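You operate a simulated robot arm through the tools that you are given. There is no shell and no other tool.

The job below is to be done with a simulated two-armed robot. You get a single attempt, and the scene is never put back.

Task
Funnel the drops from the jug into the ordered jar.
Fine: the jar order names the jar; funnel seated in the neck first; the other jar stays empty; jug and funnel back in their places; drop no glass. Set down upright: jug.

Only the result counts: the job must be done as asked and must still hold three seconds after the hand-in. Knocking over, shifting, dropping, spilling or breaking anything else fails it.

Robot
Two 7-joint arms with two-finger grippers on one trunk that stands fixed in place. Base frame: the origin is at the foot of the trunk, x ahead of it, y to its left, z up; the work surface is at about z = 88. Lengths are in cm, angles in degrees, forces in N, time in s.
The left shoulder is at [5.2, 21.6, 122], the right one opposite. With the tool pointing down near the work surface each hand reaches from about 26 to 80 cm from the base axis, measured 20 degrees to its own side. Payload 3.18 kg a hand.
Tool frame (each hand has its own): the origin (TCP) lies between the finger pads and is the grasp point; the fingertips stand 3 cm ahead of it; z points along the fingers, y is the line along which they close. Largest opening 14.4 cm; the body of the gripper starts 10.3 cm behind the TCP.
Orientation is that of the tool frame in the base frame, as a unit quaternion [x, y, z, w]. With the fingers straight down and closing along the base's y, the tool's x points along the base's -x, its y along +y and its z along -z.

Tools
- The arms move only by the tool drive_tool. It takes "left_commands", "right_commands" or both (then of equal length, played together; a hand with none holds still); each is a list of rows, each a list of 3 entries, a list of its own where there are three numbers: the shift along the tool's x, y, z in cm, then the turn, a rotation vector about the tool's x, y, z in rad, then the opening, from 0 (shut) to 1 (fully open). In form: [[[tx, ty, tz], [wx, wy, wz], grip], ...]. A call has 1 to 20 rows; each row is the pose to reach, as a shift and turn from the pose commanded when the call began, along the tool's axes at that moment. Each row takes 0.2 s and may step no farther than 5 cm and 8.6 degrees from the row before; otherwise, or with a gripper value out of range, the whole call is refused. A pose out of reach is approached as far as the arm can. The call stops where the force on the tool passes 90 N (or 10 N more than at its start, if that is more) or the arm is blocked; 0.2 s more then pass. The fingers move at their own pace and stop on an object; they squeeze with about 40 N. The grip force told is the motor's: it shows also when the fingers shut on nothing. Time passes only in rows, and 0.2 s behind the last, so rows that repeat a pose let the fingers close. The reply holds the time, the measured pose of the TCP, the force on the tool along the base axes, the opening and the grip force, in the units named above and with some noise, with the torque about the TCP (base axes, N m) and any sound that the robot's microphone picked up.
- Cameras (640 x 400 px; columns grow to the right, rows downward): "scene" is now at [12.73, -4.15, 144.68]; the picture's right is [-0.44, -0.90, 0.00], its down [-0.18, 0.09, -0.98] and it looks along [0.88, -0.43, -0.20] (base axes); focal length 214 px, centre (320, 200). "left" rides on the left gripper at [7.6, -1.6, -14.3] in its tool frame; the picture's right is [0.21, 0.98, 0.00], its down [-0.84, 0.18, -0.51] and it looks along [-0.50, 0.11, 0.86] (tool axes); focal length 218 px, centre (320, 200). "right" rides on the right gripper at [7.6, 1.6, -14.3] in its tool frame; the picture's right is [-0.21, 0.98, 0.00], its down [-0.84, -0.18, -0.51] and it looks along [-0.50, -0.11, 0.86] (tool axes); focal length 218 px, centre (320, 200).
- snapshot(camera): a new picture of that camera. No time passes.
- raise_lower(by): slides the trunk up (or, below 0, down) by that many cm; the arms and the scene camera ride with it, the base frame stays. It gives what a move gives, with no picture.
- pan_tilt(pan, tilt): turns the head with the scene camera to pan (to the left, within 80 degrees either way) and tilt (down, from -29 to 69), counted from straight ahead of the robot. It gives what a move gives.
- pixel_to_xyz(camera, pixels): there is no depth. For up to 12 entries [column, row, z] of the newest picture of that camera ("zoom" is the newest enlarged one), the place [x, y] in the base frame at which the ray of that pixel passes the height z, good to about 0.2 cm. No time passes.
- zoom(camera, box): a new picture of the part [left, top, right, bottom] of that camera's present view, enlarged. No time passes.
- finish_job(): hands the job in; it is judged then, once.

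Leave the grippers open and the arms clear of the work at the hand-in unless told otherwise.

The tools are called as name(argument=value, ...) on one line, values as JSON. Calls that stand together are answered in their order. drive_tool: Moves the arms, as the interface text tells. Its arguments: {"type":"object","properties":{"left_commands":{"type":"array","items":{"type":"array"}},"right_commands":{"type":"array","items":{"type":"array"}}},"required":[]} The other tools are called the same way: raise_lower (by) slides the trunk up or down; pan_tilt (pan, tilt) turns the head that bears the scene camera; snapshot (camera) takes a picture; pixel_to_xyz (camera, pixels) gives the place at which the rays of pixels pass given heights; zoom (camera, box) takes an enlarged picture of a part of a camera's view; finish_job () hands the job in.

At the start:

```text
t: 0.0
left_eef_pos: [34.1, -3.49, 141.46]
left_tcp_rot: [-0.001, 1.0, -0.001, 0.0]
left_wrist_force: [-0.7, -0.3, 0.0]
left_ft_torque: [-0.02, 0.03, -0.01]
left_grip_width: 14.41
left_gripper_force: 0.1
right_eef_pos: [30.94, -44.87, 143.54]
right_tcp_rot: [0.0, 1.0, 0.0, 0.001]
right_wrist_force: [0.4, 0.3, 0.1]
right_ft_torque: [-0.03, -0.01, 0.0]
right_grip_width: 14.37
right_gripper_force: 0.1
trunk travel left (down, up): [-30.0, 6.9]
head pan, tilt: [-26.4, 11.6]
```

scene: 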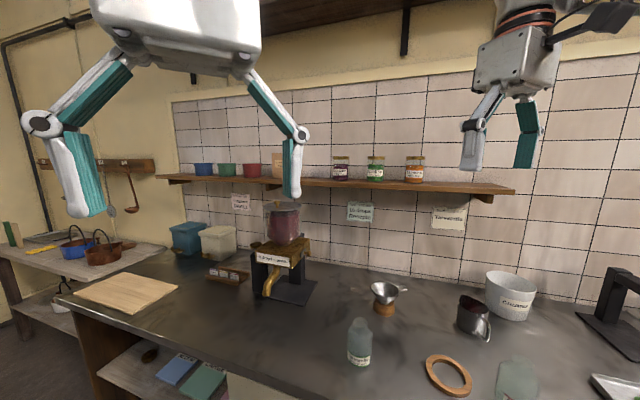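
right: 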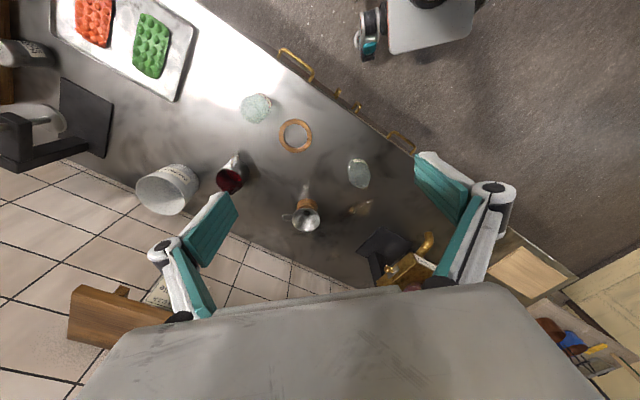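
left: 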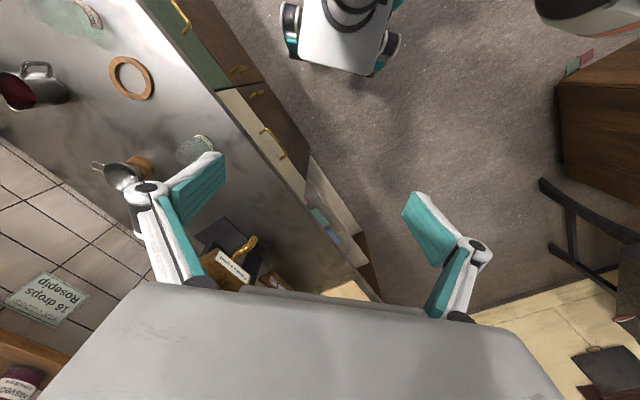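

The counter shows a bottle at about (360,343), a funnel on a cork stand at (385,298), a metal jug at (474,318), a wooden ring at (449,376) and a second glass jar at (517,380). Notes hang on the wall. I'll zoom in to read the labels and notes.

zoom(camera="scene", box=[320, 180, 500, 292])

zoom(camera="scene", box=[320, 260, 544, 400])

zoom(camera="scene", box=[170, 180, 330, 310])

zoom(camera="left", box=[0, 30, 260, 330])

```text
3.56 times, centred on (410, 236) of scene
```

zoom: 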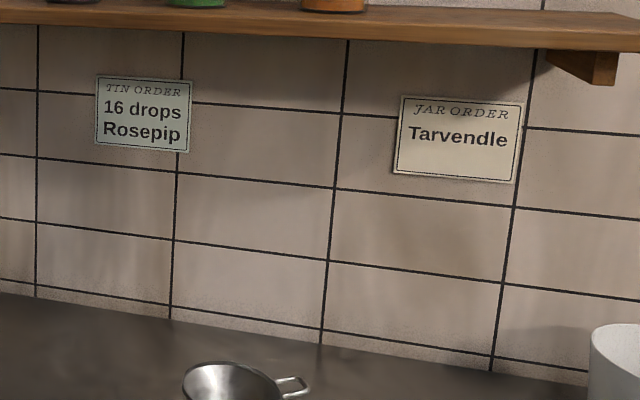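

```text
2.86 times, centred on (432, 330) of scene
```

zoom: 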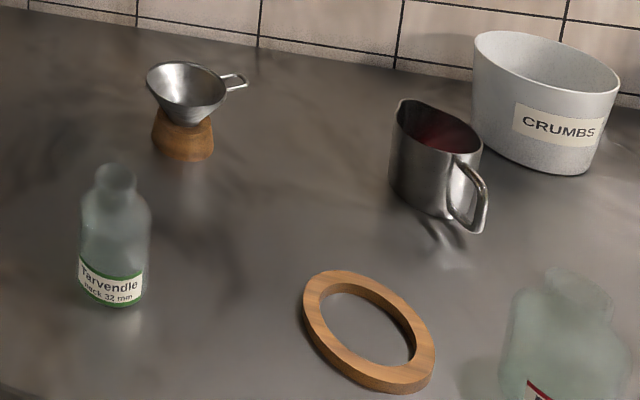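

```text
3.08 times, centred on (250, 245) of scene
```

zoom: 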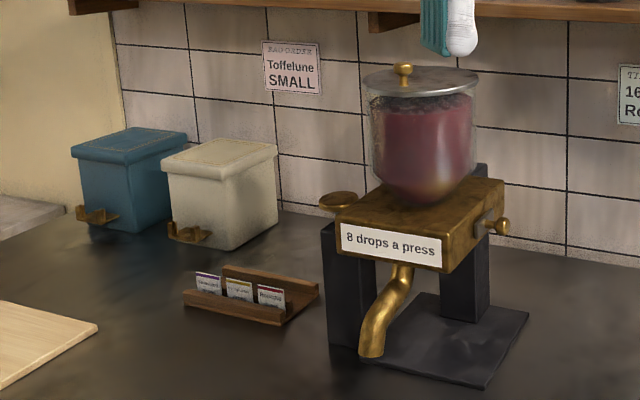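

```text
1.33 times, centred on (130, 180) of left
```

zoom: 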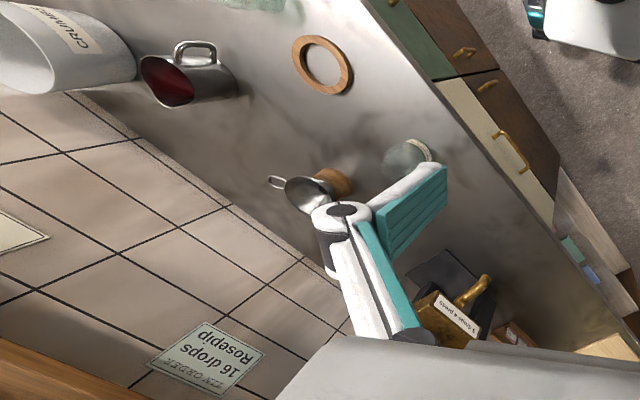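

The order reads "Tarvendle", and the left jar's label reads "Tarvendle, neck 32 mm". I'll tilt the head down to see the other jar, the ring and the workspace better.

pan_tilt(pan=-35, tilt=40)

snapshot(camera="scene")

```text
t: 0.9
left_eef_pos: [34.15, -3.51, 141.46]
left_tcp_rot: [-0.001, 1.0, 0.0, 0.0]
left_wrist_force: [-0.3, -0.1, -0.5]
left_ft_torque: [0.02, -0.01, -0.01]
left_grip_width: 14.43
left_gripper_force: 0.1
right_eef_pos: [30.85, -44.85, 143.48]
right_tcp_rot: [0.001, 1.0, -0.001, 0.001]
right_wrist_force: [-0.7, -0.1, -0.6]
right_ft_torque: [0.0, 0.01, -0.02]
right_grip_width: 14.4
right_gripper_force: 0.0
trunk travel left (down, up): [-30.0, 6.9]
head pan, tilt: [-35.0, 40.0]
```

```text
taken
```

scene: 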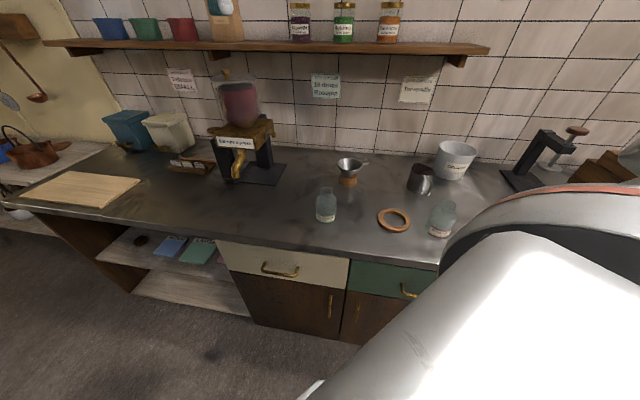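

Both jars are now visible, at (326,205) and (442,219). I'll zoom in on the labels.

zoom(camera="scene", box=[300, 180, 364, 230])

zoom(camera="scene", box=[410, 195, 474, 245])

zoom(camera="scene", box=[320, 140, 480, 240])

zoom(camera="scene", box=[480, 100, 640, 200])

zoom(camera="right", box=[120, 70, 440, 270])

```text
8.00 times, centred on (332, 205) of scene
```

zoom: 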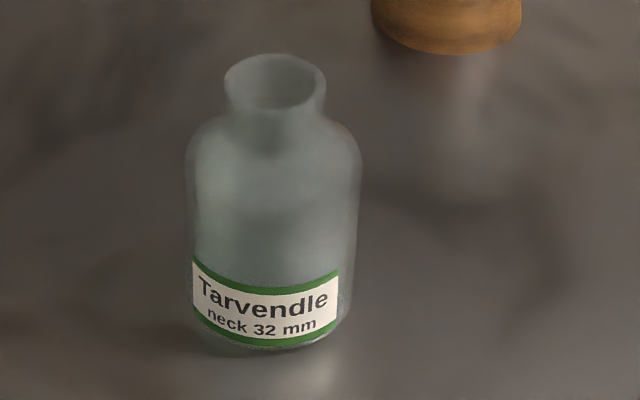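

```text
8.00 times, centred on (442, 220) of scene
```

zoom: 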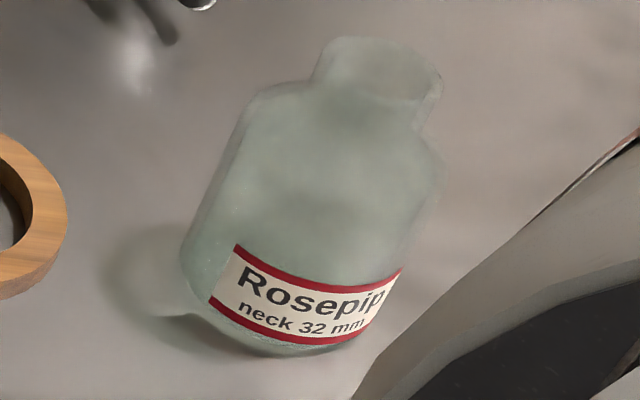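

```text
4.00 times, centred on (400, 190) of scene
```

zoom: 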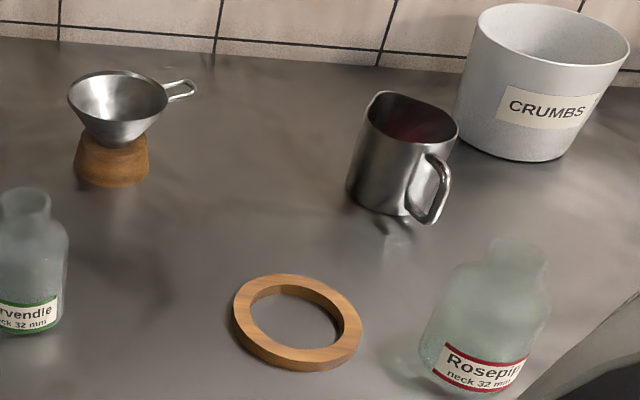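

```text
4.00 times, centred on (560, 150) of scene
```

zoom: 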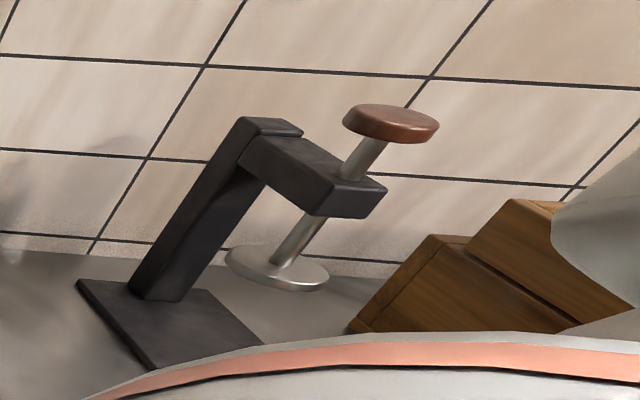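

```text
2.00 times, centred on (280, 170) of right
```

zoom: 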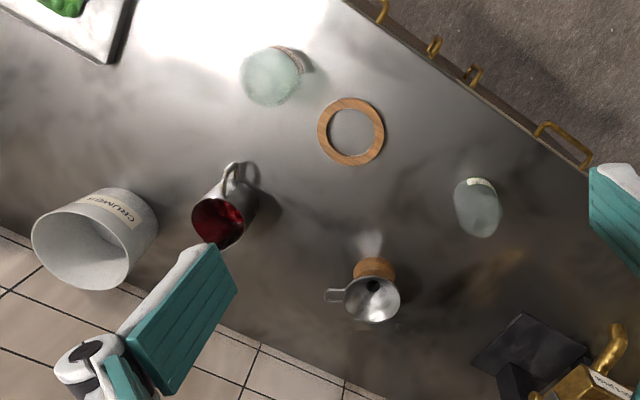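

The other jar is "Rosepip", so the left "Tarvendle" jar is the target. Next I'll get positions of the objects from the scene and right-hand pictures, at the counter height and at guessed heights.

pixel_to_xyz(camera="scene", pixels=[[326, 220, 88], [326, 191, 99], [348, 184, 88], [349.5, 166, 96], [416, 190, 88], [422, 170, 98], [394, 220, 88], [440, 234, 88], [435, 185, 91], [378, 213, 88], [411, 227, 88], [325, 216, 88]])

pixel_to_xyz(camera="zoom", pixels=[[477, 208, 99], [480, 185, 88], [374, 268, 88], [372, 298, 96], [218, 222, 98], [245, 200, 88], [232, 165, 93], [350, 131, 88], [318, 131, 88], [384, 131, 88], [262, 80, 99], [327, 296, 97]])

```text
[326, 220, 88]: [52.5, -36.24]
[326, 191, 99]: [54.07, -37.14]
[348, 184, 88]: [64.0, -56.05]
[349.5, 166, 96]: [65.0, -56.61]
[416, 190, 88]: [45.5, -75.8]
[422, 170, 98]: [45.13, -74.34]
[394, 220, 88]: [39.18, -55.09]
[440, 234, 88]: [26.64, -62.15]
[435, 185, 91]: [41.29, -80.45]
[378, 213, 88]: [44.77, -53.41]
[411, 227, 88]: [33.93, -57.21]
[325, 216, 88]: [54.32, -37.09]
```

```text
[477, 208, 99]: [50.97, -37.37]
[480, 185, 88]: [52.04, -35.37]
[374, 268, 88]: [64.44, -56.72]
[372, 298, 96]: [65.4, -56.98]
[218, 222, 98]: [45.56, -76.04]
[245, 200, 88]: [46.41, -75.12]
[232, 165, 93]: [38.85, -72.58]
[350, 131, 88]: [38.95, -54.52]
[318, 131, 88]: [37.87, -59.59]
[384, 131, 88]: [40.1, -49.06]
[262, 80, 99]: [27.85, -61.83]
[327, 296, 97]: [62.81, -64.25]
```

Positions so far (base frame, cm):
- Tarvendle jar about (52.8, -36.5)
- Funnel on its cork about (65, -57)
- Jug about (46, -75.5), handle toward the robot
- Ring about (39, -54.6)
- Rosepip jar about (27, -62)

The left hand can't reach the funnel or the jug, so the right hand will do the work. I'll bring it over the funnel area for a closer look. The left hand moves away to the left.

drive_tool(right_commands=[[[-3.2, -1.3, 3], [0, 0, 0], 1], [[-6.4, -2.6, 6], [0, 0, 0], 1], [[-9.6, -4, 9], [0, 0, 0], 1], [[-12.8, -5.3, 12], [0, 0, 0], 1], [[-16, -6.7, 15], [0, 0, 0], 1], [[-19, -8, 18], [0, 0, 0], 1]], left_commands=[[[0, 4, 0], [0, 0, 0], 1], [[0, 8, 0], [0, 0, 0], 1], [[0, 12, 0], [0, 0, 0], 1], [[0, 16, 0], [0, 0, 0], 1], [[0, 20, 0], [0, 0, 0], 1], [[0, 24, 0], [0, 0, 0], 1]])

snapshot(camera="right")

snapshot(camera="scene")

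```text
t: 2.3
left_eef_pos: [33.1, 20.4, 140.2]
left_tcp_rot: [-0.001, 1.0, -0.002, -0.001]
left_wrist_force: [-0.1, 0.7, 1.4]
left_ft_torque: [-0.05, 0.04, 0.0]
left_grip_width: 14.41
left_gripper_force: 0.0
left hand out of reach, approached as far as the arm can: row 6
right_eef_pos: [50.43, -52.31, 125.48]
right_tcp_rot: [0.0, 1.0, -0.001, 0.001]
right_wrist_force: [0.3, 0.0, -0.6]
right_ft_torque: [-0.07, 0.04, -0.02]
right_grip_width: 14.38
right_gripper_force: 0.0
trunk travel left (down, up): [-30.0, 6.9]
head pan, tilt: [-35.0, 40.0]
```

```text
taken
```

right: 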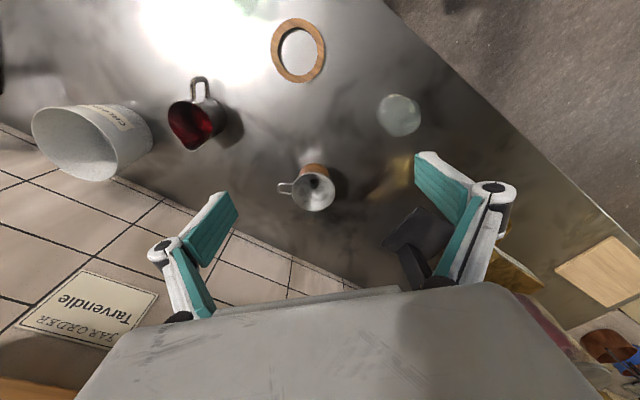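

```text
taken
```

scene: 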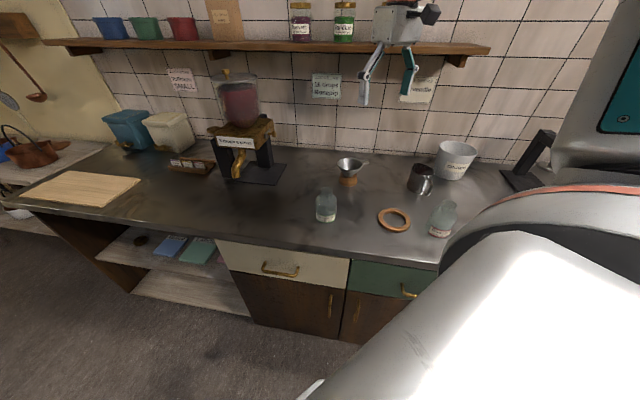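

I have a good overhead view. I'll zoom in on the funnel at (313,190), the jug at (197,120) and the jar at (399,115).

zoom(camera="right", box=[272, 150, 352, 220])

pixel_to_xyz(camera="right", pixels=[[315, 172, 88], [313, 195, 95], [313, 195, 97], [284, 188, 96], [399, 114, 99], [399, 108, 88]])

zoom(camera="right", box=[152, 70, 252, 160])

zoom(camera="right", box=[360, 80, 440, 150])

```text
5.71 times, centred on (312, 185) of right
```

zoom: 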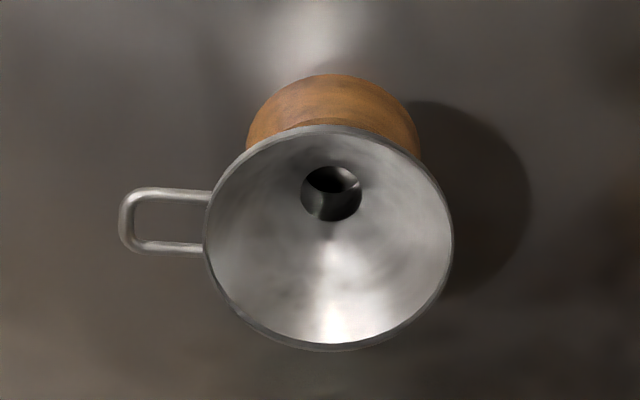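

```text
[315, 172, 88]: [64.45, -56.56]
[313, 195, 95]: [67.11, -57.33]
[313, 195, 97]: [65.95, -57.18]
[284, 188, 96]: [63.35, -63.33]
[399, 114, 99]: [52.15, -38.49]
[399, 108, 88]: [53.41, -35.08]
```

```text
4.44 times, centred on (202, 115) of right
```

zoom: 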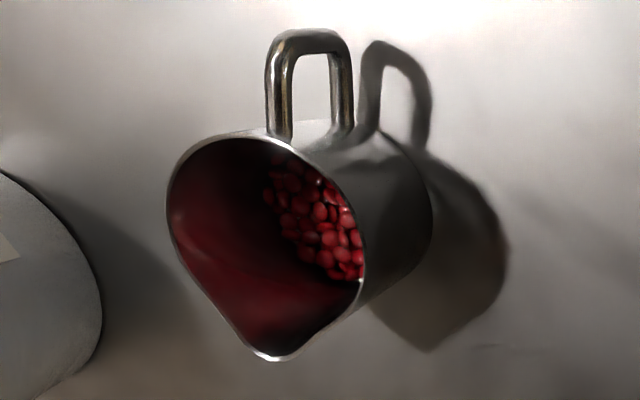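

```text
5.71 times, centred on (400, 115) of right
```

zoom: 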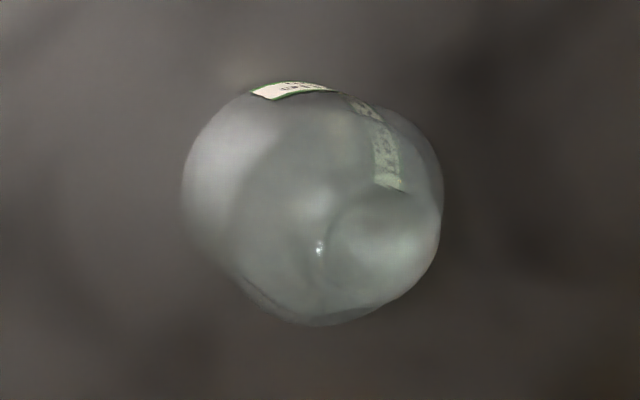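

The jug holds red beads, filling part of the bottom, with a V spout opposite the handle. Next I'll triangulate heights, starting with close zooms in the scene camera.

zoom(camera="scene", box=[325, 150, 377, 190])

zoom(camera="scene", box=[400, 155, 445, 200])

pixel_to_xyz(camera="right", pixels=[[313.4, 191.7, 94], [313.4, 191.7, 97], [313.4, 191.7, 100], [291.7, 191, 97], [335.1, 191, 97], [278, 189.3, 96], [313.2, 172, 97], [313.2, 211.4, 97], [314, 183.6, 90], [314, 183.6, 94]])

```text
10.00 times, centred on (351, 170) of scene
```

zoom: 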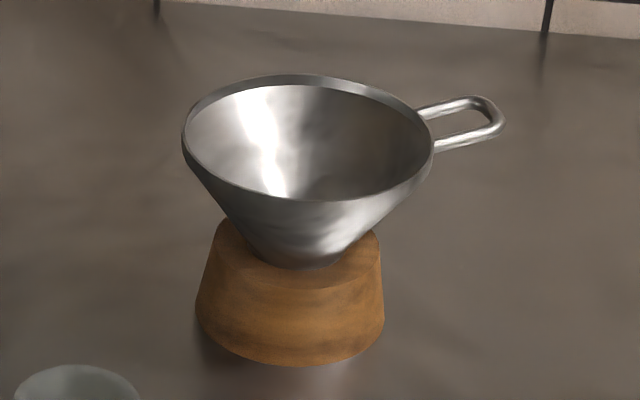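

```text
8.89 times, centred on (422, 178) of scene
```

zoom: 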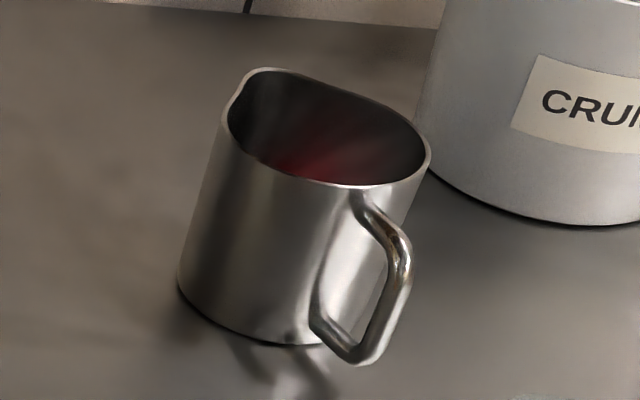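

```text
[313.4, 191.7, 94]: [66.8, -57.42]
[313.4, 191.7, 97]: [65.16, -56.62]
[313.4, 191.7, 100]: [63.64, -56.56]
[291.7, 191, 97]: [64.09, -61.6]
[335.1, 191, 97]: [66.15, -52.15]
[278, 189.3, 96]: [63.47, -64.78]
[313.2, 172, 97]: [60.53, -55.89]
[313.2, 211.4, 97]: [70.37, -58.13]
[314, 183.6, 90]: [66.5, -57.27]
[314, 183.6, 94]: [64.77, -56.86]
```

I'll use the scene-camera rays for the funnel rim centre and edges, the cork, and the jug rim and handle.

pixel_to_xyz(camera="scene", pixels=[[349.9, 163.8, 95], [349.9, 163.8, 97], [349.9, 163.8, 99], [337.3, 163.8, 97], [362.5, 163.8, 97], [348, 181.5, 88], [369, 162, 97], [423, 169.1, 97], [423, 169.1, 99], [431, 186, 93], [415.5, 163, 98], [434, 172.5, 98]])

zoom(camera="scene", box=[305, 180, 350, 225])

```text
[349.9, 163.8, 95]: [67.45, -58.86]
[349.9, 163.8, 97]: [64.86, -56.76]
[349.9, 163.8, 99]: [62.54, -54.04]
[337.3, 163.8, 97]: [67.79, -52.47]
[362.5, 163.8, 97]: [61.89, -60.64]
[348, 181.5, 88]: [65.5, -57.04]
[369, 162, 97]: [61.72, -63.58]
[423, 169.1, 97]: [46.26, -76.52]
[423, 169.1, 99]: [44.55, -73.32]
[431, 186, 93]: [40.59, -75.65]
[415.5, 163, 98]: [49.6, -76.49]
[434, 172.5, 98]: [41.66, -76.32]
```

```text
8.89 times, centred on (328, 202) of scene
```

zoom: 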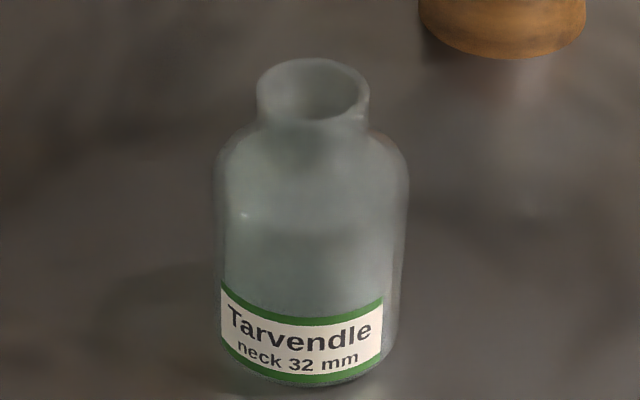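

The funnel rim is at z≈97, centre about (65.0, -56.7), radius about 4.8. Now the jar's base and neck.

pixel_to_xyz(camera="scene", pixels=[[325.5, 219.4, 88], [326.7, 189.9, 98], [326.7, 189.9, 99], [326.7, 189.9, 100], [326.7, 189.9, 101], [320.5, 190, 100], [333, 190, 100], [315.5, 213, 89], [337, 213, 89]])

drive_tool(right_commands=[[[4, 4, 0], [0, 0, 0], 1], [[8, 8, 0], [0, 0, 0], 1], [[12, 12, 0], [0, 0, 0], 1], [[15, 16, 0], [0, 0, 0], 1]])

snapshot(camera="right")

```text
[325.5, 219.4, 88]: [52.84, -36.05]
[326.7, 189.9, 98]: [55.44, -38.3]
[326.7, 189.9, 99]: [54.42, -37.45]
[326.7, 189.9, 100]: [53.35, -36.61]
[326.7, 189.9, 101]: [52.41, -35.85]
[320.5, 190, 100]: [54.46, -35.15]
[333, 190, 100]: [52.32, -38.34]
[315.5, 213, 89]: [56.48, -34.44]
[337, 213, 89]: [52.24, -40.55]
```

```text
refused: row 1 steps farther than a row can; nothing moved
```

```text
taken
```

right: 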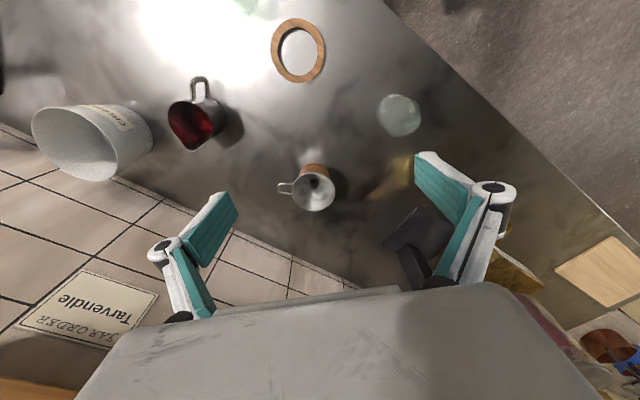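

Those steps were too long, so I'll repeat the move with smaller ones to view the jar from nearly above.

drive_tool(right_commands=[[[3, 3.3, 0], [0, 0, 0], 1], [[6, 6.6, 0], [0, 0, 0], 1], [[9, 9.9, 0], [0, 0, 0], 1], [[12, 13.2, 0], [0, 0, 0], 1], [[15, 16, 0], [0, 0, 0], 1]])

snapshot(camera="right")

zoom(camera="right", box=[280, 140, 376, 200])

```text
t: 3.5
left_eef_pos: [32.89, 20.0, 140.39]
left_tcp_rot: [-0.001, 1.0, 0.0, 0.002]
left_wrist_force: [0.0, -0.3, 0.3]
left_ft_torque: [-0.04, -0.03, 0.0]
left_grip_width: 14.4
left_gripper_force: 0.1
right_eef_pos: [34.87, -36.91, 125.59]
right_tcp_rot: [-0.001, 1.0, 0.001, 0.0]
right_wrist_force: [0.2, -0.1, -0.2]
right_ft_torque: [-0.02, -0.01, -0.01]
right_grip_width: 14.39
right_gripper_force: 0.0
trunk travel left (down, up): [-30.0, 6.9]
head pan, tilt: [-35.0, 40.0]
```

```text
taken
```

right: 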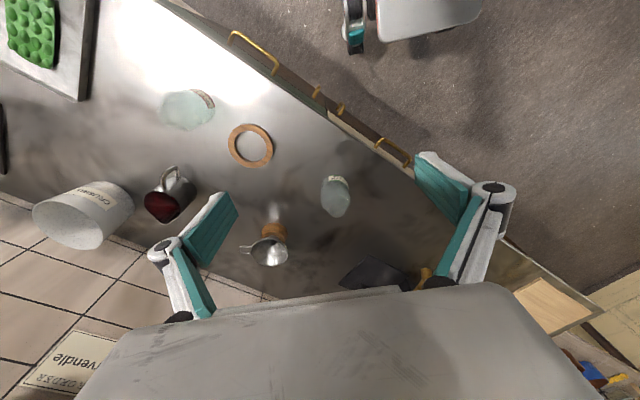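

```text
6.67 times, centred on (328, 170) of right
```

zoom: 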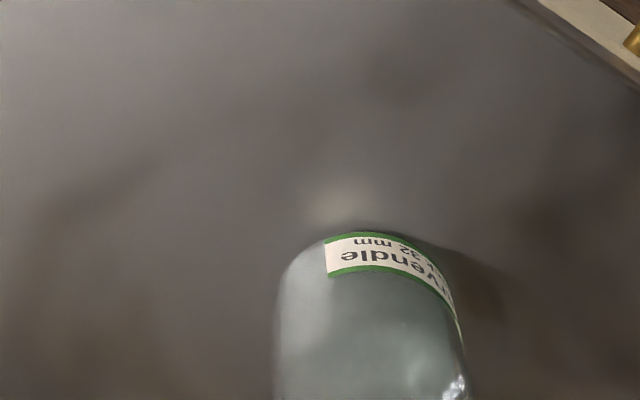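

The jar sits at (335,195) in this view. I'll zoom in on it to find its neck.

zoom(camera="right", box=[303, 170, 367, 220])

```text
8.00 times, centred on (335, 195) of right
```

zoom: 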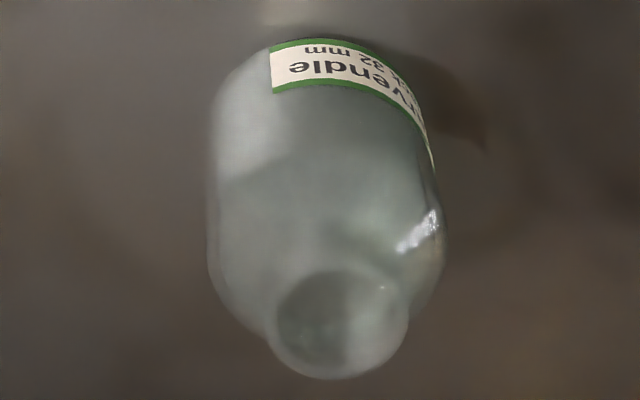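

The neck rim ellipse is centred at (340,325) in the zoom. I'll take its rays at several heights.

pixel_to_xyz(camera="zoom", pixels=[[340, 325, 98], [340, 325, 99], [340, 325, 100], [340, 325, 101], [272, 325, 100], [408, 325, 100], [315, 110, 88]])

```text
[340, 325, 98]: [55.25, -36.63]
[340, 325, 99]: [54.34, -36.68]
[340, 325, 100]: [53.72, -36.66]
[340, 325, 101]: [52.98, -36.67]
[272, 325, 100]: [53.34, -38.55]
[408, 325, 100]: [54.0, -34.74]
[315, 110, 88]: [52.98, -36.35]
```

The jar axis is about (53.5, -36.6) with the neck top at z≈100. Before planning the pour I need the limits of the surroundings: the drop press, the wall line and the shelf.

pixel_to_xyz(camera="scene", pixels=[[282, 185, 88], [235, 181, 88], [232, 175, 93], [270, 122, 103], [275, 148, 88], [350, 155, 88], [420, 161, 88], [295, 45, 130], [480, 50, 130], [465, 178, 88], [438, 150, 100], [477, 152, 100]])

drive_tool(right_commands=[[[-3, 0, 0], [0, 0, -0.143], 1], [[-6, 0, 0], [0, 0, -0.286], 1], [[-9, 0, 0], [0, 0, -0.429], 1], [[-12, 0, 0], [0, 0, -0.571], 1], [[-15, 0, 0], [0, 0, -0.714], 1], [[-17, 0, 0], [0, 0, -0.857], 1], [[-17, 0, 0], [0, 0, -1.0], 1], [[-17, 0, 0], [0, 0, -1.143], 1], [[-17, 0, 0], [0, 0, -1.286], 1], [[-17, 0, 0], [0, 0, -1.429], 1], [[-17, 0, 0], [0, 0, -1.571], 1]])

```text
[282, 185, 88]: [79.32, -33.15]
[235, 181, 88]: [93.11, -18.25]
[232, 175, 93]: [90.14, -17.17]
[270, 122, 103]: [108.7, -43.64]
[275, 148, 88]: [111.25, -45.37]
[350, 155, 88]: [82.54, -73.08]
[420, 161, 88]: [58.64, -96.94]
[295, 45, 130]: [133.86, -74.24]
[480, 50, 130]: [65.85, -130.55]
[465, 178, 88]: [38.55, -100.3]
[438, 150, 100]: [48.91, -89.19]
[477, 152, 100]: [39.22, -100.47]
```

```text
t: 5.9
left_eef_pos: [33.01, 20.11, 140.28]
left_tcp_rot: [-0.001, 1.0, 0.0, -0.001]
left_wrist_force: [0.0, -1.0, -0.4]
left_ft_torque: [0.02, 0.01, 0.0]
left_grip_width: 14.4
left_gripper_force: 0.1
right_eef_pos: [51.91, -36.74, 125.49]
right_tcp_rot: [0.709, -0.706, 0.0, -0.001]
right_wrist_force: [0.1, 0.0, -0.6]
right_ft_torque: [0.02, 0.0, 0.0]
right_grip_width: 14.39
right_gripper_force: 0.1
trunk travel left (down, up): [-30.0, 6.9]
head pan, tilt: [-35.0, 40.0]
```

The wall follows about x−y=156 and the shelf is at about z=134, so there is room. Now an empty-handed test of the pour orientation: pitching the fingers toward −y.

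drive_tool(right_commands=[[[0, 0, 0], [0, 0.14, 0], 1], [[0, 0, 0], [0, 0.28, 0], 1], [[0, 0, 0], [0, 0.42, 0], 1], [[0, 0, 0], [0, 0.56, 0], 1], [[0, 0, 0], [0, 0.7, 0], 1], [[0, 0, 0], [0, 0.84, 0], 1], [[0, 0, 0], [0, 0.98, 0], 1], [[0, 0, 0], [0, 1.12, 0], 1], [[0, 0, 0], [0, 1.25, 0], 1]])

```text
t: 7.9
left_eef_pos: [32.9, 20.05, 140.24]
left_tcp_rot: [0.0, 1.0, 0.0, 0.0]
left_wrist_force: [-0.3, -0.1, 0.3]
left_ft_torque: [0.01, 0.01, -0.02]
left_grip_width: 14.39
left_gripper_force: 0.2
right_eef_pos: [42.52, -47.38, 122.52]
right_tcp_rot: [0.586, -0.582, 0.401, 0.396]
right_wrist_force: [-0.1, -1.7, 0.1]
right_ft_torque: [0.0, -0.01, 0.04]
right_grip_width: 14.41
right_gripper_force: 0.1
right hand out of reach, approached as far as the arm can: row 5, 6, 7, 8, 9
trunk travel left (down, up): [-30.0, 6.9]
head pan, tilt: [-35.0, 40.0]
```

The arm could not hold that position: rows 5 to 9 were out of reach. I'll undo the pitch and test other pour headings.

drive_tool(right_commands=[[[0, 0, 0], [0, -0.14, 0], 1], [[0, 0, 0], [0, -0.28, 0], 1], [[0, 0, 0], [0, -0.42, 0], 1], [[0, 0, 0], [0, -0.56, 0], 1], [[0, 0, 0], [0, -0.7, 0], 1], [[0, 0, 0], [0, -0.84, 0], 1], [[0, 0, 0], [0, -0.98, 0], 1], [[0, 0, 0], [0, -1.12, 0], 1], [[0, 0, 0], [0, -1.25, 0], 1]])

```text
t: 9.9
left_eef_pos: [33.09, 20.04, 140.2]
left_tcp_rot: [-0.001, 1.0, -0.001, 0.0]
left_wrist_force: [-0.5, 0.0, 0.3]
left_ft_torque: [0.04, 0.02, 0.01]
left_grip_width: 14.4
left_gripper_force: 0.0
right_eef_pos: [42.81, -47.55, 122.15]
right_tcp_rot: [0.709, -0.705, -0.018, -0.022]
right_wrist_force: [0.2, -0.9, 0.7]
right_ft_torque: [0.06, 0.0, -0.01]
right_grip_width: 14.41
right_gripper_force: 0.0
trunk travel left (down, up): [-30.0, 6.9]
head pan, tilt: [-35.0, 40.0]
```

That left the tool fingers-down at (42.8, -47.5, 122). I'll yaw back to heading about −20°, then test a forward-pointing hand (pitch forward, then roll) as the pouring wrist motion.

drive_tool(right_commands=[[[0, 0, 0], [0, 0, 0.14], 1], [[0, 0, 0], [0, 0, 0.28], 1], [[0, 0, 0], [0, 0, 0.42], 1], [[0, 0, 0], [0, 0, 0.56], 1], [[0, 0, 0], [0, 0, 0.7], 1], [[0, 0, 0], [0, 0, 0.84], 1], [[0, 0, 0], [0, 0, 0.98], 1], [[0, 0, 0], [0, 0, 1.12], 1], [[0, 0, 0], [0, 0, 1.26], 1], [[0, 0, 0], [0, 0, 1.4], 1], [[0, 0, 0], [0, 0, 1.54], 1], [[0, 0, 0], [0, 0, 1.68], 1], [[0, 0, 0], [0, 0, 1.8], 1], [[0, 0, 0], [0, 0, 1.92], 1]])

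drive_tool(right_commands=[[[0, 0, 0], [0, -0.14, 0], 1], [[0, 0, 0], [0, -0.28, 0], 1], [[0, 0, 0], [0, -0.42, 0], 1], [[0, 0, 0], [0, -0.56, 0], 1], [[0, 0, 0], [0, -0.7, 0], 1], [[0, 0, 0], [0, -0.84, 0], 1], [[0, 0, 0], [0, -0.98, 0], 1], [[0, 0, 0], [0, -1.12, 0], 1]])

```text
t: 12.9
left_eef_pos: [33.14, 20.11, 140.2]
left_tcp_rot: [-0.001, 1.0, -0.001, 0.0]
left_wrist_force: [0.0, -0.1, -0.1]
left_ft_torque: [-0.02, 0.01, 0.01]
left_grip_width: 14.39
left_gripper_force: 0.0
right_eef_pos: [42.98, -48.48, 122.5]
right_tcp_rot: [0.17, 0.985, 0.029, -0.004]
right_wrist_force: [-0.3, 0.0, -0.4]
right_ft_torque: [0.02, -0.02, 0.0]
right_grip_width: 14.41
right_gripper_force: 0.1
right hand out of reach, approached as far as the arm can: row 14
trunk travel left (down, up): [-30.0, 6.9]
head pan, tilt: [-35.0, 40.0]
```

```text
t: 14.9
left_eef_pos: [33.54, 19.86, 140.21]
left_tcp_rot: [-0.001, 1.0, 0.0, -0.002]
left_wrist_force: [1.8, -1.1, 0.7]
left_ft_torque: [0.09, 0.18, -0.01]
left_grip_width: 14.4
left_gripper_force: 0.0
right_eef_pos: [49.01, -48.69, 128.82]
right_tcp_rot: [-0.013, 0.795, -0.145, 0.588]
right_wrist_force: [1.1, -0.5, -0.3]
right_ft_torque: [-0.04, -0.08, 0.07]
right_grip_width: 14.4
right_gripper_force: 0.1
right hand out of reach, approached as far as the arm can: row 1, 2, 3, 4, 5, 6, 7, 8
trunk travel left (down, up): [-30.0, 6.9]
head pan, tilt: [-35.0, 40.0]
stopped in row 8 (right hand): the arm was blocked; the commanded pose is now the measured one
```

The move was blocked at row 8, and the left hand felt a slight push. I'll look at the arms.

pan_tilt(pan=-20, tilt=35)

snapshot(camera="scene")

snapshot(camera="left")

snapshot(camera="right")

```text
t: 15.7
left_eef_pos: [32.85, 20.06, 140.28]
left_tcp_rot: [-0.002, 1.0, -0.002, 0.002]
left_wrist_force: [-0.5, -0.7, 0.2]
left_ft_torque: [0.02, -0.02, 0.01]
left_grip_width: 14.41
left_gripper_force: 0.2
right_eef_pos: [48.46, -48.4, 129.22]
right_tcp_rot: [-0.012, 0.793, -0.147, 0.591]
right_wrist_force: [-0.6, -0.7, -0.8]
right_ft_torque: [0.01, -0.03, 0.01]
right_grip_width: 14.41
right_gripper_force: 0.0
trunk travel left (down, up): [-30.0, 6.9]
head pan, tilt: [-20.0, 35.0]
```

```text
taken
```

scene: 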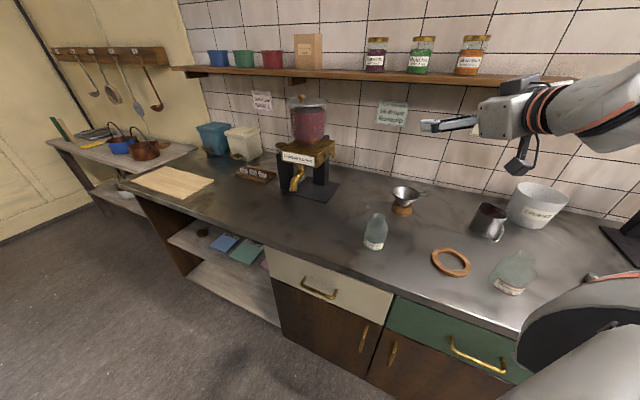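

```text
taken
```

left: 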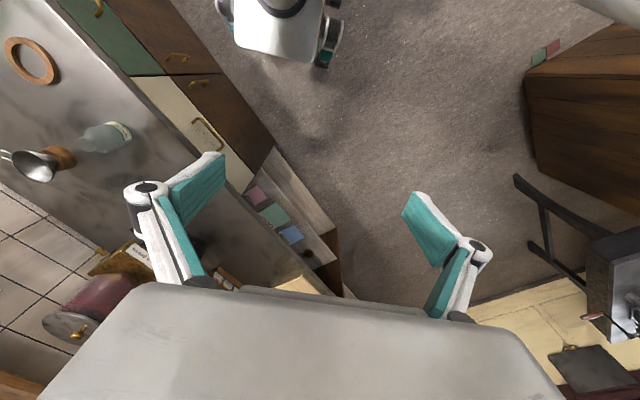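

```text
taken
```

right: 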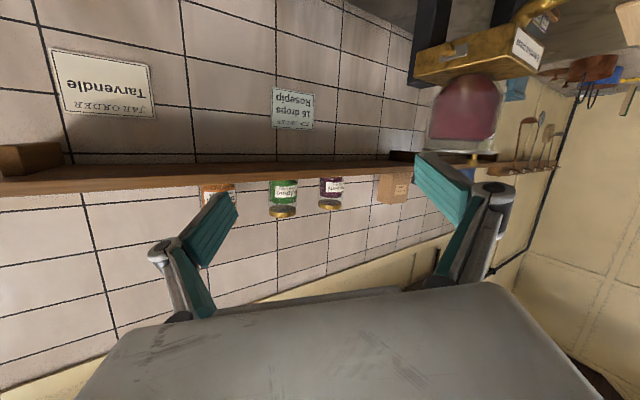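

The hand points forward at heading about −13° and about 15° down, with the forearm coming from the right. Next I'll move to the likely pour spot, around (54, -39, 116), and then test the roll range.

drive_tool(right_commands=[[[2.15, 3.3, 1.6], [0, 0, 0], 1], [[4.3, 6.6, 3.2], [0, 0, 0], 1], [[6.45, 9.9, 4.8], [0, 0, 0], 1], [[8.6, 13.2, 6.45], [0, 0, 0], 1]])

drive_tool(right_commands=[[[0, 0, 0], [0, 0, -0.14], 1], [[0, 0, 0], [0, 0, -0.28], 1], [[0, 0, 0], [0, 0, -0.42], 1], [[0, 0, 0], [0, 0, -0.56], 1], [[0, 0, 0], [0, 0, -0.7], 1], [[0, 0, 0], [0, 0, -0.84], 1], [[0, 0, 0], [0, 0, -0.98], 1], [[0, 0, 0], [0, 0, -1.12], 1], [[0, 0, 0], [0, 0, -1.26], 1], [[0, 0, 0], [0, 0, -1.4], 1], [[0, 0, 0], [0, 0, -1.54], 1], [[0, 0, 0], [0, 0, -1.68], 1], [[0, 0, 0], [0, 0, -1.82], 1], [[0, 0, 0], [0, 0, -1.96], 1]])

```text
t: 16.7
left_eef_pos: [32.96, 20.03, 140.16]
left_tcp_rot: [0.0, 1.0, -0.002, 0.0]
left_wrist_force: [0.5, -0.2, -0.2]
left_ft_torque: [0.0, 0.06, -0.01]
left_grip_width: 14.39
left_gripper_force: 0.0
right_eef_pos: [56.35, -38.92, 116.19]
right_tcp_rot: [-0.013, 0.794, -0.145, 0.59]
right_wrist_force: [0.1, 0.0, -0.1]
right_ft_torque: [0.02, 0.02, -0.01]
right_grip_width: 14.39
right_gripper_force: 0.1
right hand out of reach, approached as far as the arm can: row 1, 2, 3, 4
trunk travel left (down, up): [-30.0, 6.9]
head pan, tilt: [-20.0, 35.0]
```

```text
t: 19.7
left_eef_pos: [32.88, 20.16, 140.32]
left_tcp_rot: [-0.001, 1.0, -0.001, 0.001]
left_wrist_force: [0.2, -0.2, -0.2]
left_ft_torque: [0.0, -0.01, -0.01]
left_grip_width: 14.4
left_gripper_force: 0.0
right_eef_pos: [56.42, -39.21, 116.47]
right_tcp_rot: [0.666, -0.431, 0.572, -0.207]
right_wrist_force: [0.1, 0.4, -0.1]
right_ft_torque: [-0.01, 0.01, 0.01]
right_grip_width: 14.41
right_gripper_force: 0.1
trunk travel left (down, up): [-30.0, 6.9]
head pan, tilt: [-20.0, 35.0]
```

A roll of −112° works there. Next I'll check how far the roll goes further in this direction.

drive_tool(right_commands=[[[0, 0, 0], [0, 0, -0.14], 1], [[0, 0, 0], [0, 0, -0.28], 1], [[0, 0, 0], [0, 0, -0.42], 1], [[0, 0, 0], [0, 0, -0.56], 1], [[0, 0, 0], [0, 0, -0.7], 1], [[0, 0, 0], [0, 0, -0.84], 1], [[0, 0, 0], [0, 0, -0.98], 1], [[0, 0, 0], [0, 0, -1.12], 1]])

```text
t: 21.5
left_eef_pos: [32.98, 20.14, 140.23]
left_tcp_rot: [-0.001, 1.0, -0.002, 0.001]
left_wrist_force: [0.2, -0.4, -0.6]
left_ft_torque: [-0.01, -0.01, 0.01]
left_grip_width: 14.41
left_gripper_force: 0.1
right_eef_pos: [56.42, -39.24, 116.38]
right_tcp_rot: [0.793, -0.011, 0.595, 0.129]
right_wrist_force: [0.9, 0.4, 0.0]
right_ft_torque: [0.02, -0.01, 0.0]
right_grip_width: 14.4
right_gripper_force: 0.0
trunk travel left (down, up): [-30.0, 6.9]
head pan, tilt: [-20.0, 35.0]
```

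The roll works through 176°, so a pour pose with the hand pointing forward and rolled over is available. The funnel comes first. I'll roll back part of the way, then pitch to fingers-down with the fingers closing along x, so they stay off the funnel's handle.

drive_tool(right_commands=[[[0, 0, 0], [0, 0, 0.14], 1], [[0, 0, 0], [0, 0, 0.28], 1], [[0, 0, 0], [0, 0, 0.42], 1], [[0, 0, 0], [0, 0, 0.56], 1], [[0, 0, 0], [0, 0, 0.7], 1], [[0, 0, 0], [0, 0, 0.84], 1], [[0, 0, 0], [0, 0, 0.98], 1], [[0, 0, 0], [0, 0, 1.12], 1], [[0, 0, 0], [0, 0, 1.26], 1], [[0, 0, 0], [0, 0, 1.4], 1], [[0, 0, 0], [0, 0, 1.53], 1]])

drive_tool(right_commands=[[[0, 0, 0], [-0.127, -0.03, 0.001], 1], [[0, 0, 0], [-0.254, -0.06, 0.002], 1], [[0, 0, 0], [-0.382, -0.091, 0.003], 1], [[0, 0, 0], [-0.509, -0.121, 0.004], 1], [[0, 0, 0], [-0.636, -0.151, 0.005], 1], [[0, 0, 0], [-0.763, -0.181, 0.005], 1], [[0, 0, 0], [-0.89, -0.211, 0.006], 1], [[0, 0, 0], [-1.018, -0.242, 0.007], 1], [[0, 0, 0], [-1.145, -0.272, 0.008], 1], [[0, 0, 0], [-1.272, -0.302, 0.009], 1]])

```text
t: 23.9
left_eef_pos: [32.99, 20.14, 140.41]
left_tcp_rot: [0.0, 1.0, -0.002, 0.001]
left_wrist_force: [0.0, 0.0, 0.7]
left_ft_torque: [0.02, 0.0, 0.0]
left_grip_width: 14.4
left_gripper_force: 0.2
right_eef_pos: [56.3, -39.17, 116.42]
right_tcp_rot: [0.563, -0.56, 0.517, -0.32]
right_wrist_force: [1.0, -0.7, 0.3]
right_ft_torque: [0.02, 0.01, -0.02]
right_grip_width: 14.39
right_gripper_force: 0.1
trunk travel left (down, up): [-30.0, 6.9]
head pan, tilt: [-20.0, 35.0]
```

```text
t: 26.1
left_eef_pos: [33.08, 20.12, 140.25]
left_tcp_rot: [-0.001, 1.0, -0.001, 0.001]
left_wrist_force: [0.4, 0.6, 0.7]
left_ft_torque: [0.01, 0.05, 0.01]
left_grip_width: 14.38
left_gripper_force: 0.0
right_eef_pos: [56.36, -39.23, 116.21]
right_tcp_rot: [0.708, -0.706, -0.002, 0.0]
right_wrist_force: [0.2, 0.5, -0.3]
right_ft_torque: [0.03, 0.01, -0.02]
right_grip_width: 14.39
right_gripper_force: 0.2
trunk travel left (down, up): [-30.0, 6.9]
head pan, tilt: [-20.0, 35.0]
```

The fingers now point straight down, closing along x, with tool x = −y and tool y = −x. I'll move above the funnel at (65, -56.7) with z about 112.

drive_tool(right_commands=[[[4.4, -2.1, 1], [0, 0, 0], 1], [[8.8, -4.3, 2], [0, 0, 0], 1], [[13.2, -6.5, 3], [0, 0, 0], 1], [[17.5, -8.6, 4], [0, 0, 0], 1], [[17.5, -8.6, 4], [0, 0, 0], 1]])

snapshot(camera="right")

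snapshot(camera="scene")

```text
refused: row 2 steps farther than a row can; nothing moved
```

```text
taken
```

right: 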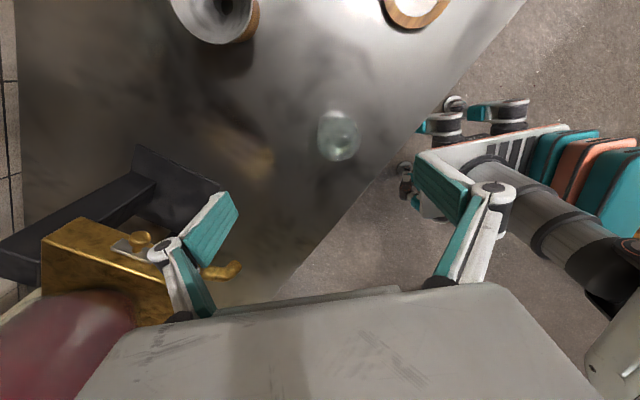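

```text
taken
```

scene: 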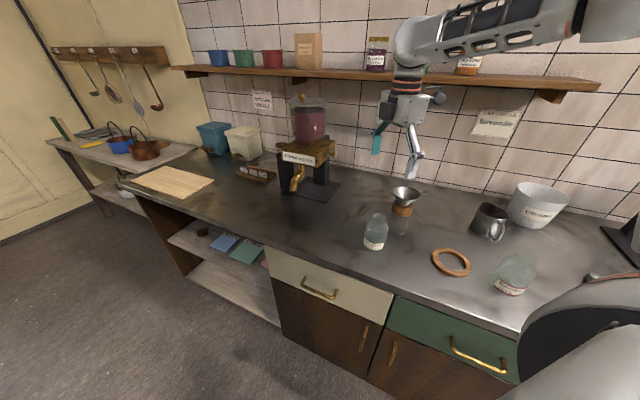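

The steps were slightly too long. This view shows the jar close up at (340,135), so I'll zoom there to refine the neck centre before moving on.

zoom(camera="right", box=[308, 105, 372, 165])

```text
6.67 times, centred on (340, 135) of right
```

zoom: 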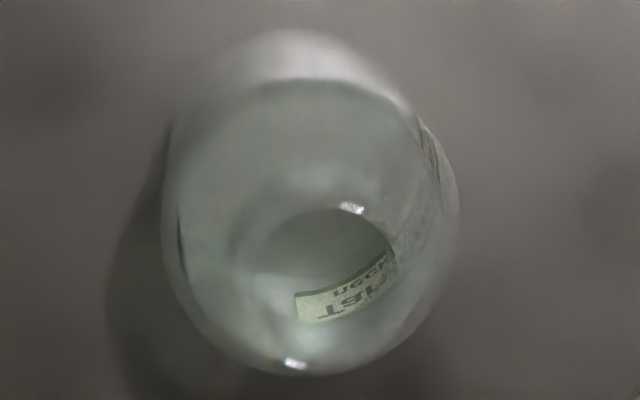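

The inner neck rim is centred near (324,266) in this zoom. I'll check that ray, then move above the funnel with smaller steps.

pixel_to_xyz(camera="zoom", pixels=[[324, 266, 99], [324, 266, 100], [324, 266, 101], [397, 266, 100], [250, 266, 100], [324, 208, 100], [324, 325, 100]])

drive_tool(right_commands=[[[3.5, -1.7, 0.8], [0, 0, 0], 1], [[7, -3.4, 1.6], [0, 0, 0], 1], [[10.5, -5.2, 2.4], [0, 0, 0], 1], [[14, -6.9, 3.2], [0, 0, 0], 1], [[17.5, -8.6, 4], [0, 0, 0], 1], [[17.5, -8.6, 4], [0, 0, 0], 1]])

snapshot(camera="right")

snapshot(camera="scene")

```text
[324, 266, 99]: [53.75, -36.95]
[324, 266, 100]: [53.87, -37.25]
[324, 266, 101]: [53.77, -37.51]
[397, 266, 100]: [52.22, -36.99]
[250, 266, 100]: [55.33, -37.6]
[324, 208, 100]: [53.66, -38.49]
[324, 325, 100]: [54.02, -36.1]
```

```text
t: 27.5
left_eef_pos: [32.84, 20.08, 140.33]
left_tcp_rot: [0.0, 1.0, -0.002, 0.002]
left_wrist_force: [-0.6, -1.3, 0.0]
left_ft_torque: [-0.02, -0.01, 0.03]
left_grip_width: 14.42
left_gripper_force: 0.1
right_eef_pos: [64.97, -56.79, 112.11]
right_tcp_rot: [-0.707, 0.708, 0.0, 0.001]
right_wrist_force: [-0.4, -0.2, -0.2]
right_ft_torque: [-0.06, -0.05, 0.0]
right_grip_width: 14.41
right_gripper_force: 0.0
trunk travel left (down, up): [-30.0, 6.9]
head pan, tilt: [-20.0, 35.0]
```

```text
taken
```

right: 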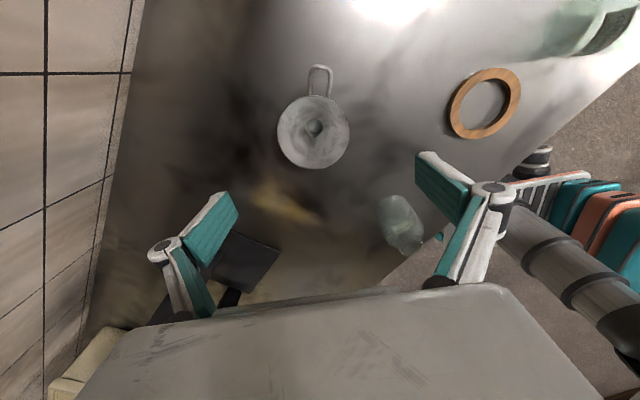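

```text
taken
```

scene: 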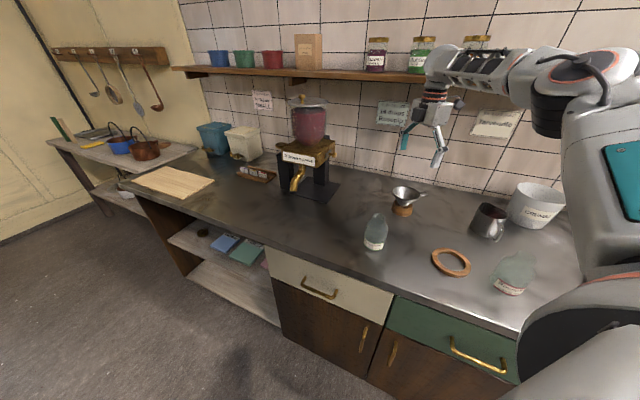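

The hand is 15 cm above the funnel. I'll zoom in to refine the funnel centre in this view.

zoom(camera="right", box=[264, 55, 364, 180])

```text
3.20 times, centred on (314, 118) of right
```

zoom: 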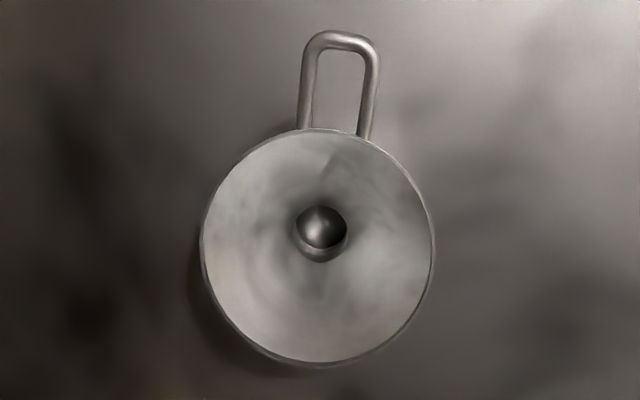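

pixel_to_xyz(camera="zoom", pixels=[[317.5, 247.5, 97], [317.5, 247.5, 98], [201, 247, 97], [434, 247, 97], [317, 128, 97], [317, 367, 97], [320, 229, 92], [320, 229, 90], [343, 35, 97], [320, 229, 88], [310, 80, 97], [370, 80, 97]])

```text
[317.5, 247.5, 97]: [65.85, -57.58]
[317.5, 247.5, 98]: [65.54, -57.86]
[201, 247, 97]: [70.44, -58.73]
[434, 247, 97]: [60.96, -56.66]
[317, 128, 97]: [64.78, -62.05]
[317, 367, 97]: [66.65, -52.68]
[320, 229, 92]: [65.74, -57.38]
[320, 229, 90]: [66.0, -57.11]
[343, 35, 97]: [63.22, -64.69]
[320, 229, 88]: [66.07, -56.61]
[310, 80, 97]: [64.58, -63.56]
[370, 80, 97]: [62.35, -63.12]
```

The funnel centre is about (65.2 to 65.7, -57). I'll lower partway to z≈103 at x=65.3, then check the finger symmetry.

drive_tool(right_commands=[[[0.1, -0.2, 3], [0, 0, 0], 1], [[0.2, -0.35, 6], [0, 0, 0], 1], [[0.2, -0.35, 9], [0, 0, 0], 1], [[0.2, -0.35, 9], [0, 0, 0], 1]])

snapshot(camera="right")

zoom(camera="scene", box=[360, 120, 460, 220])

```text
t: 28.5
left_eef_pos: [32.9, 20.03, 140.2]
left_tcp_rot: [-0.001, 1.0, -0.003, 0.002]
left_wrist_force: [0.4, 0.0, 0.1]
left_ft_torque: [-0.03, -0.01, -0.02]
left_grip_width: 14.42
left_gripper_force: 0.1
right_eef_pos: [65.31, -57.06, 103.5]
right_tcp_rot: [0.707, -0.707, 0.0, 0.0]
right_wrist_force: [0.0, 0.4, 1.0]
right_ft_torque: [0.02, 0.0, -0.01]
right_grip_width: 14.37
right_gripper_force: 0.0
trunk travel left (down, up): [-30.0, 6.9]
head pan, tilt: [-20.0, 35.0]
```

```text
taken
```

right: 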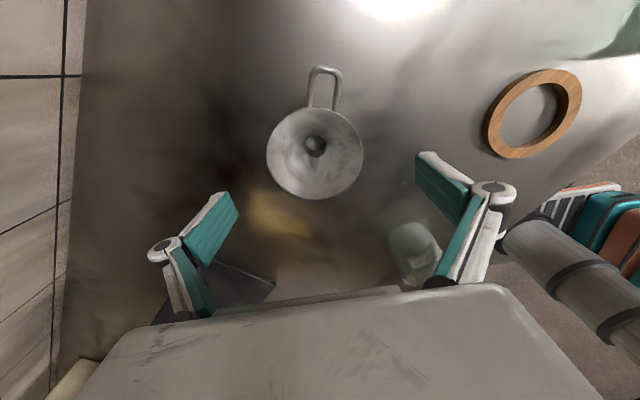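

```text
4.00 times, centred on (410, 170) of scene
```

zoom: 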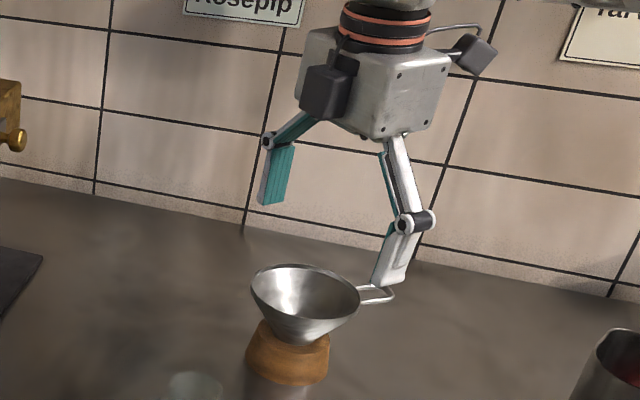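

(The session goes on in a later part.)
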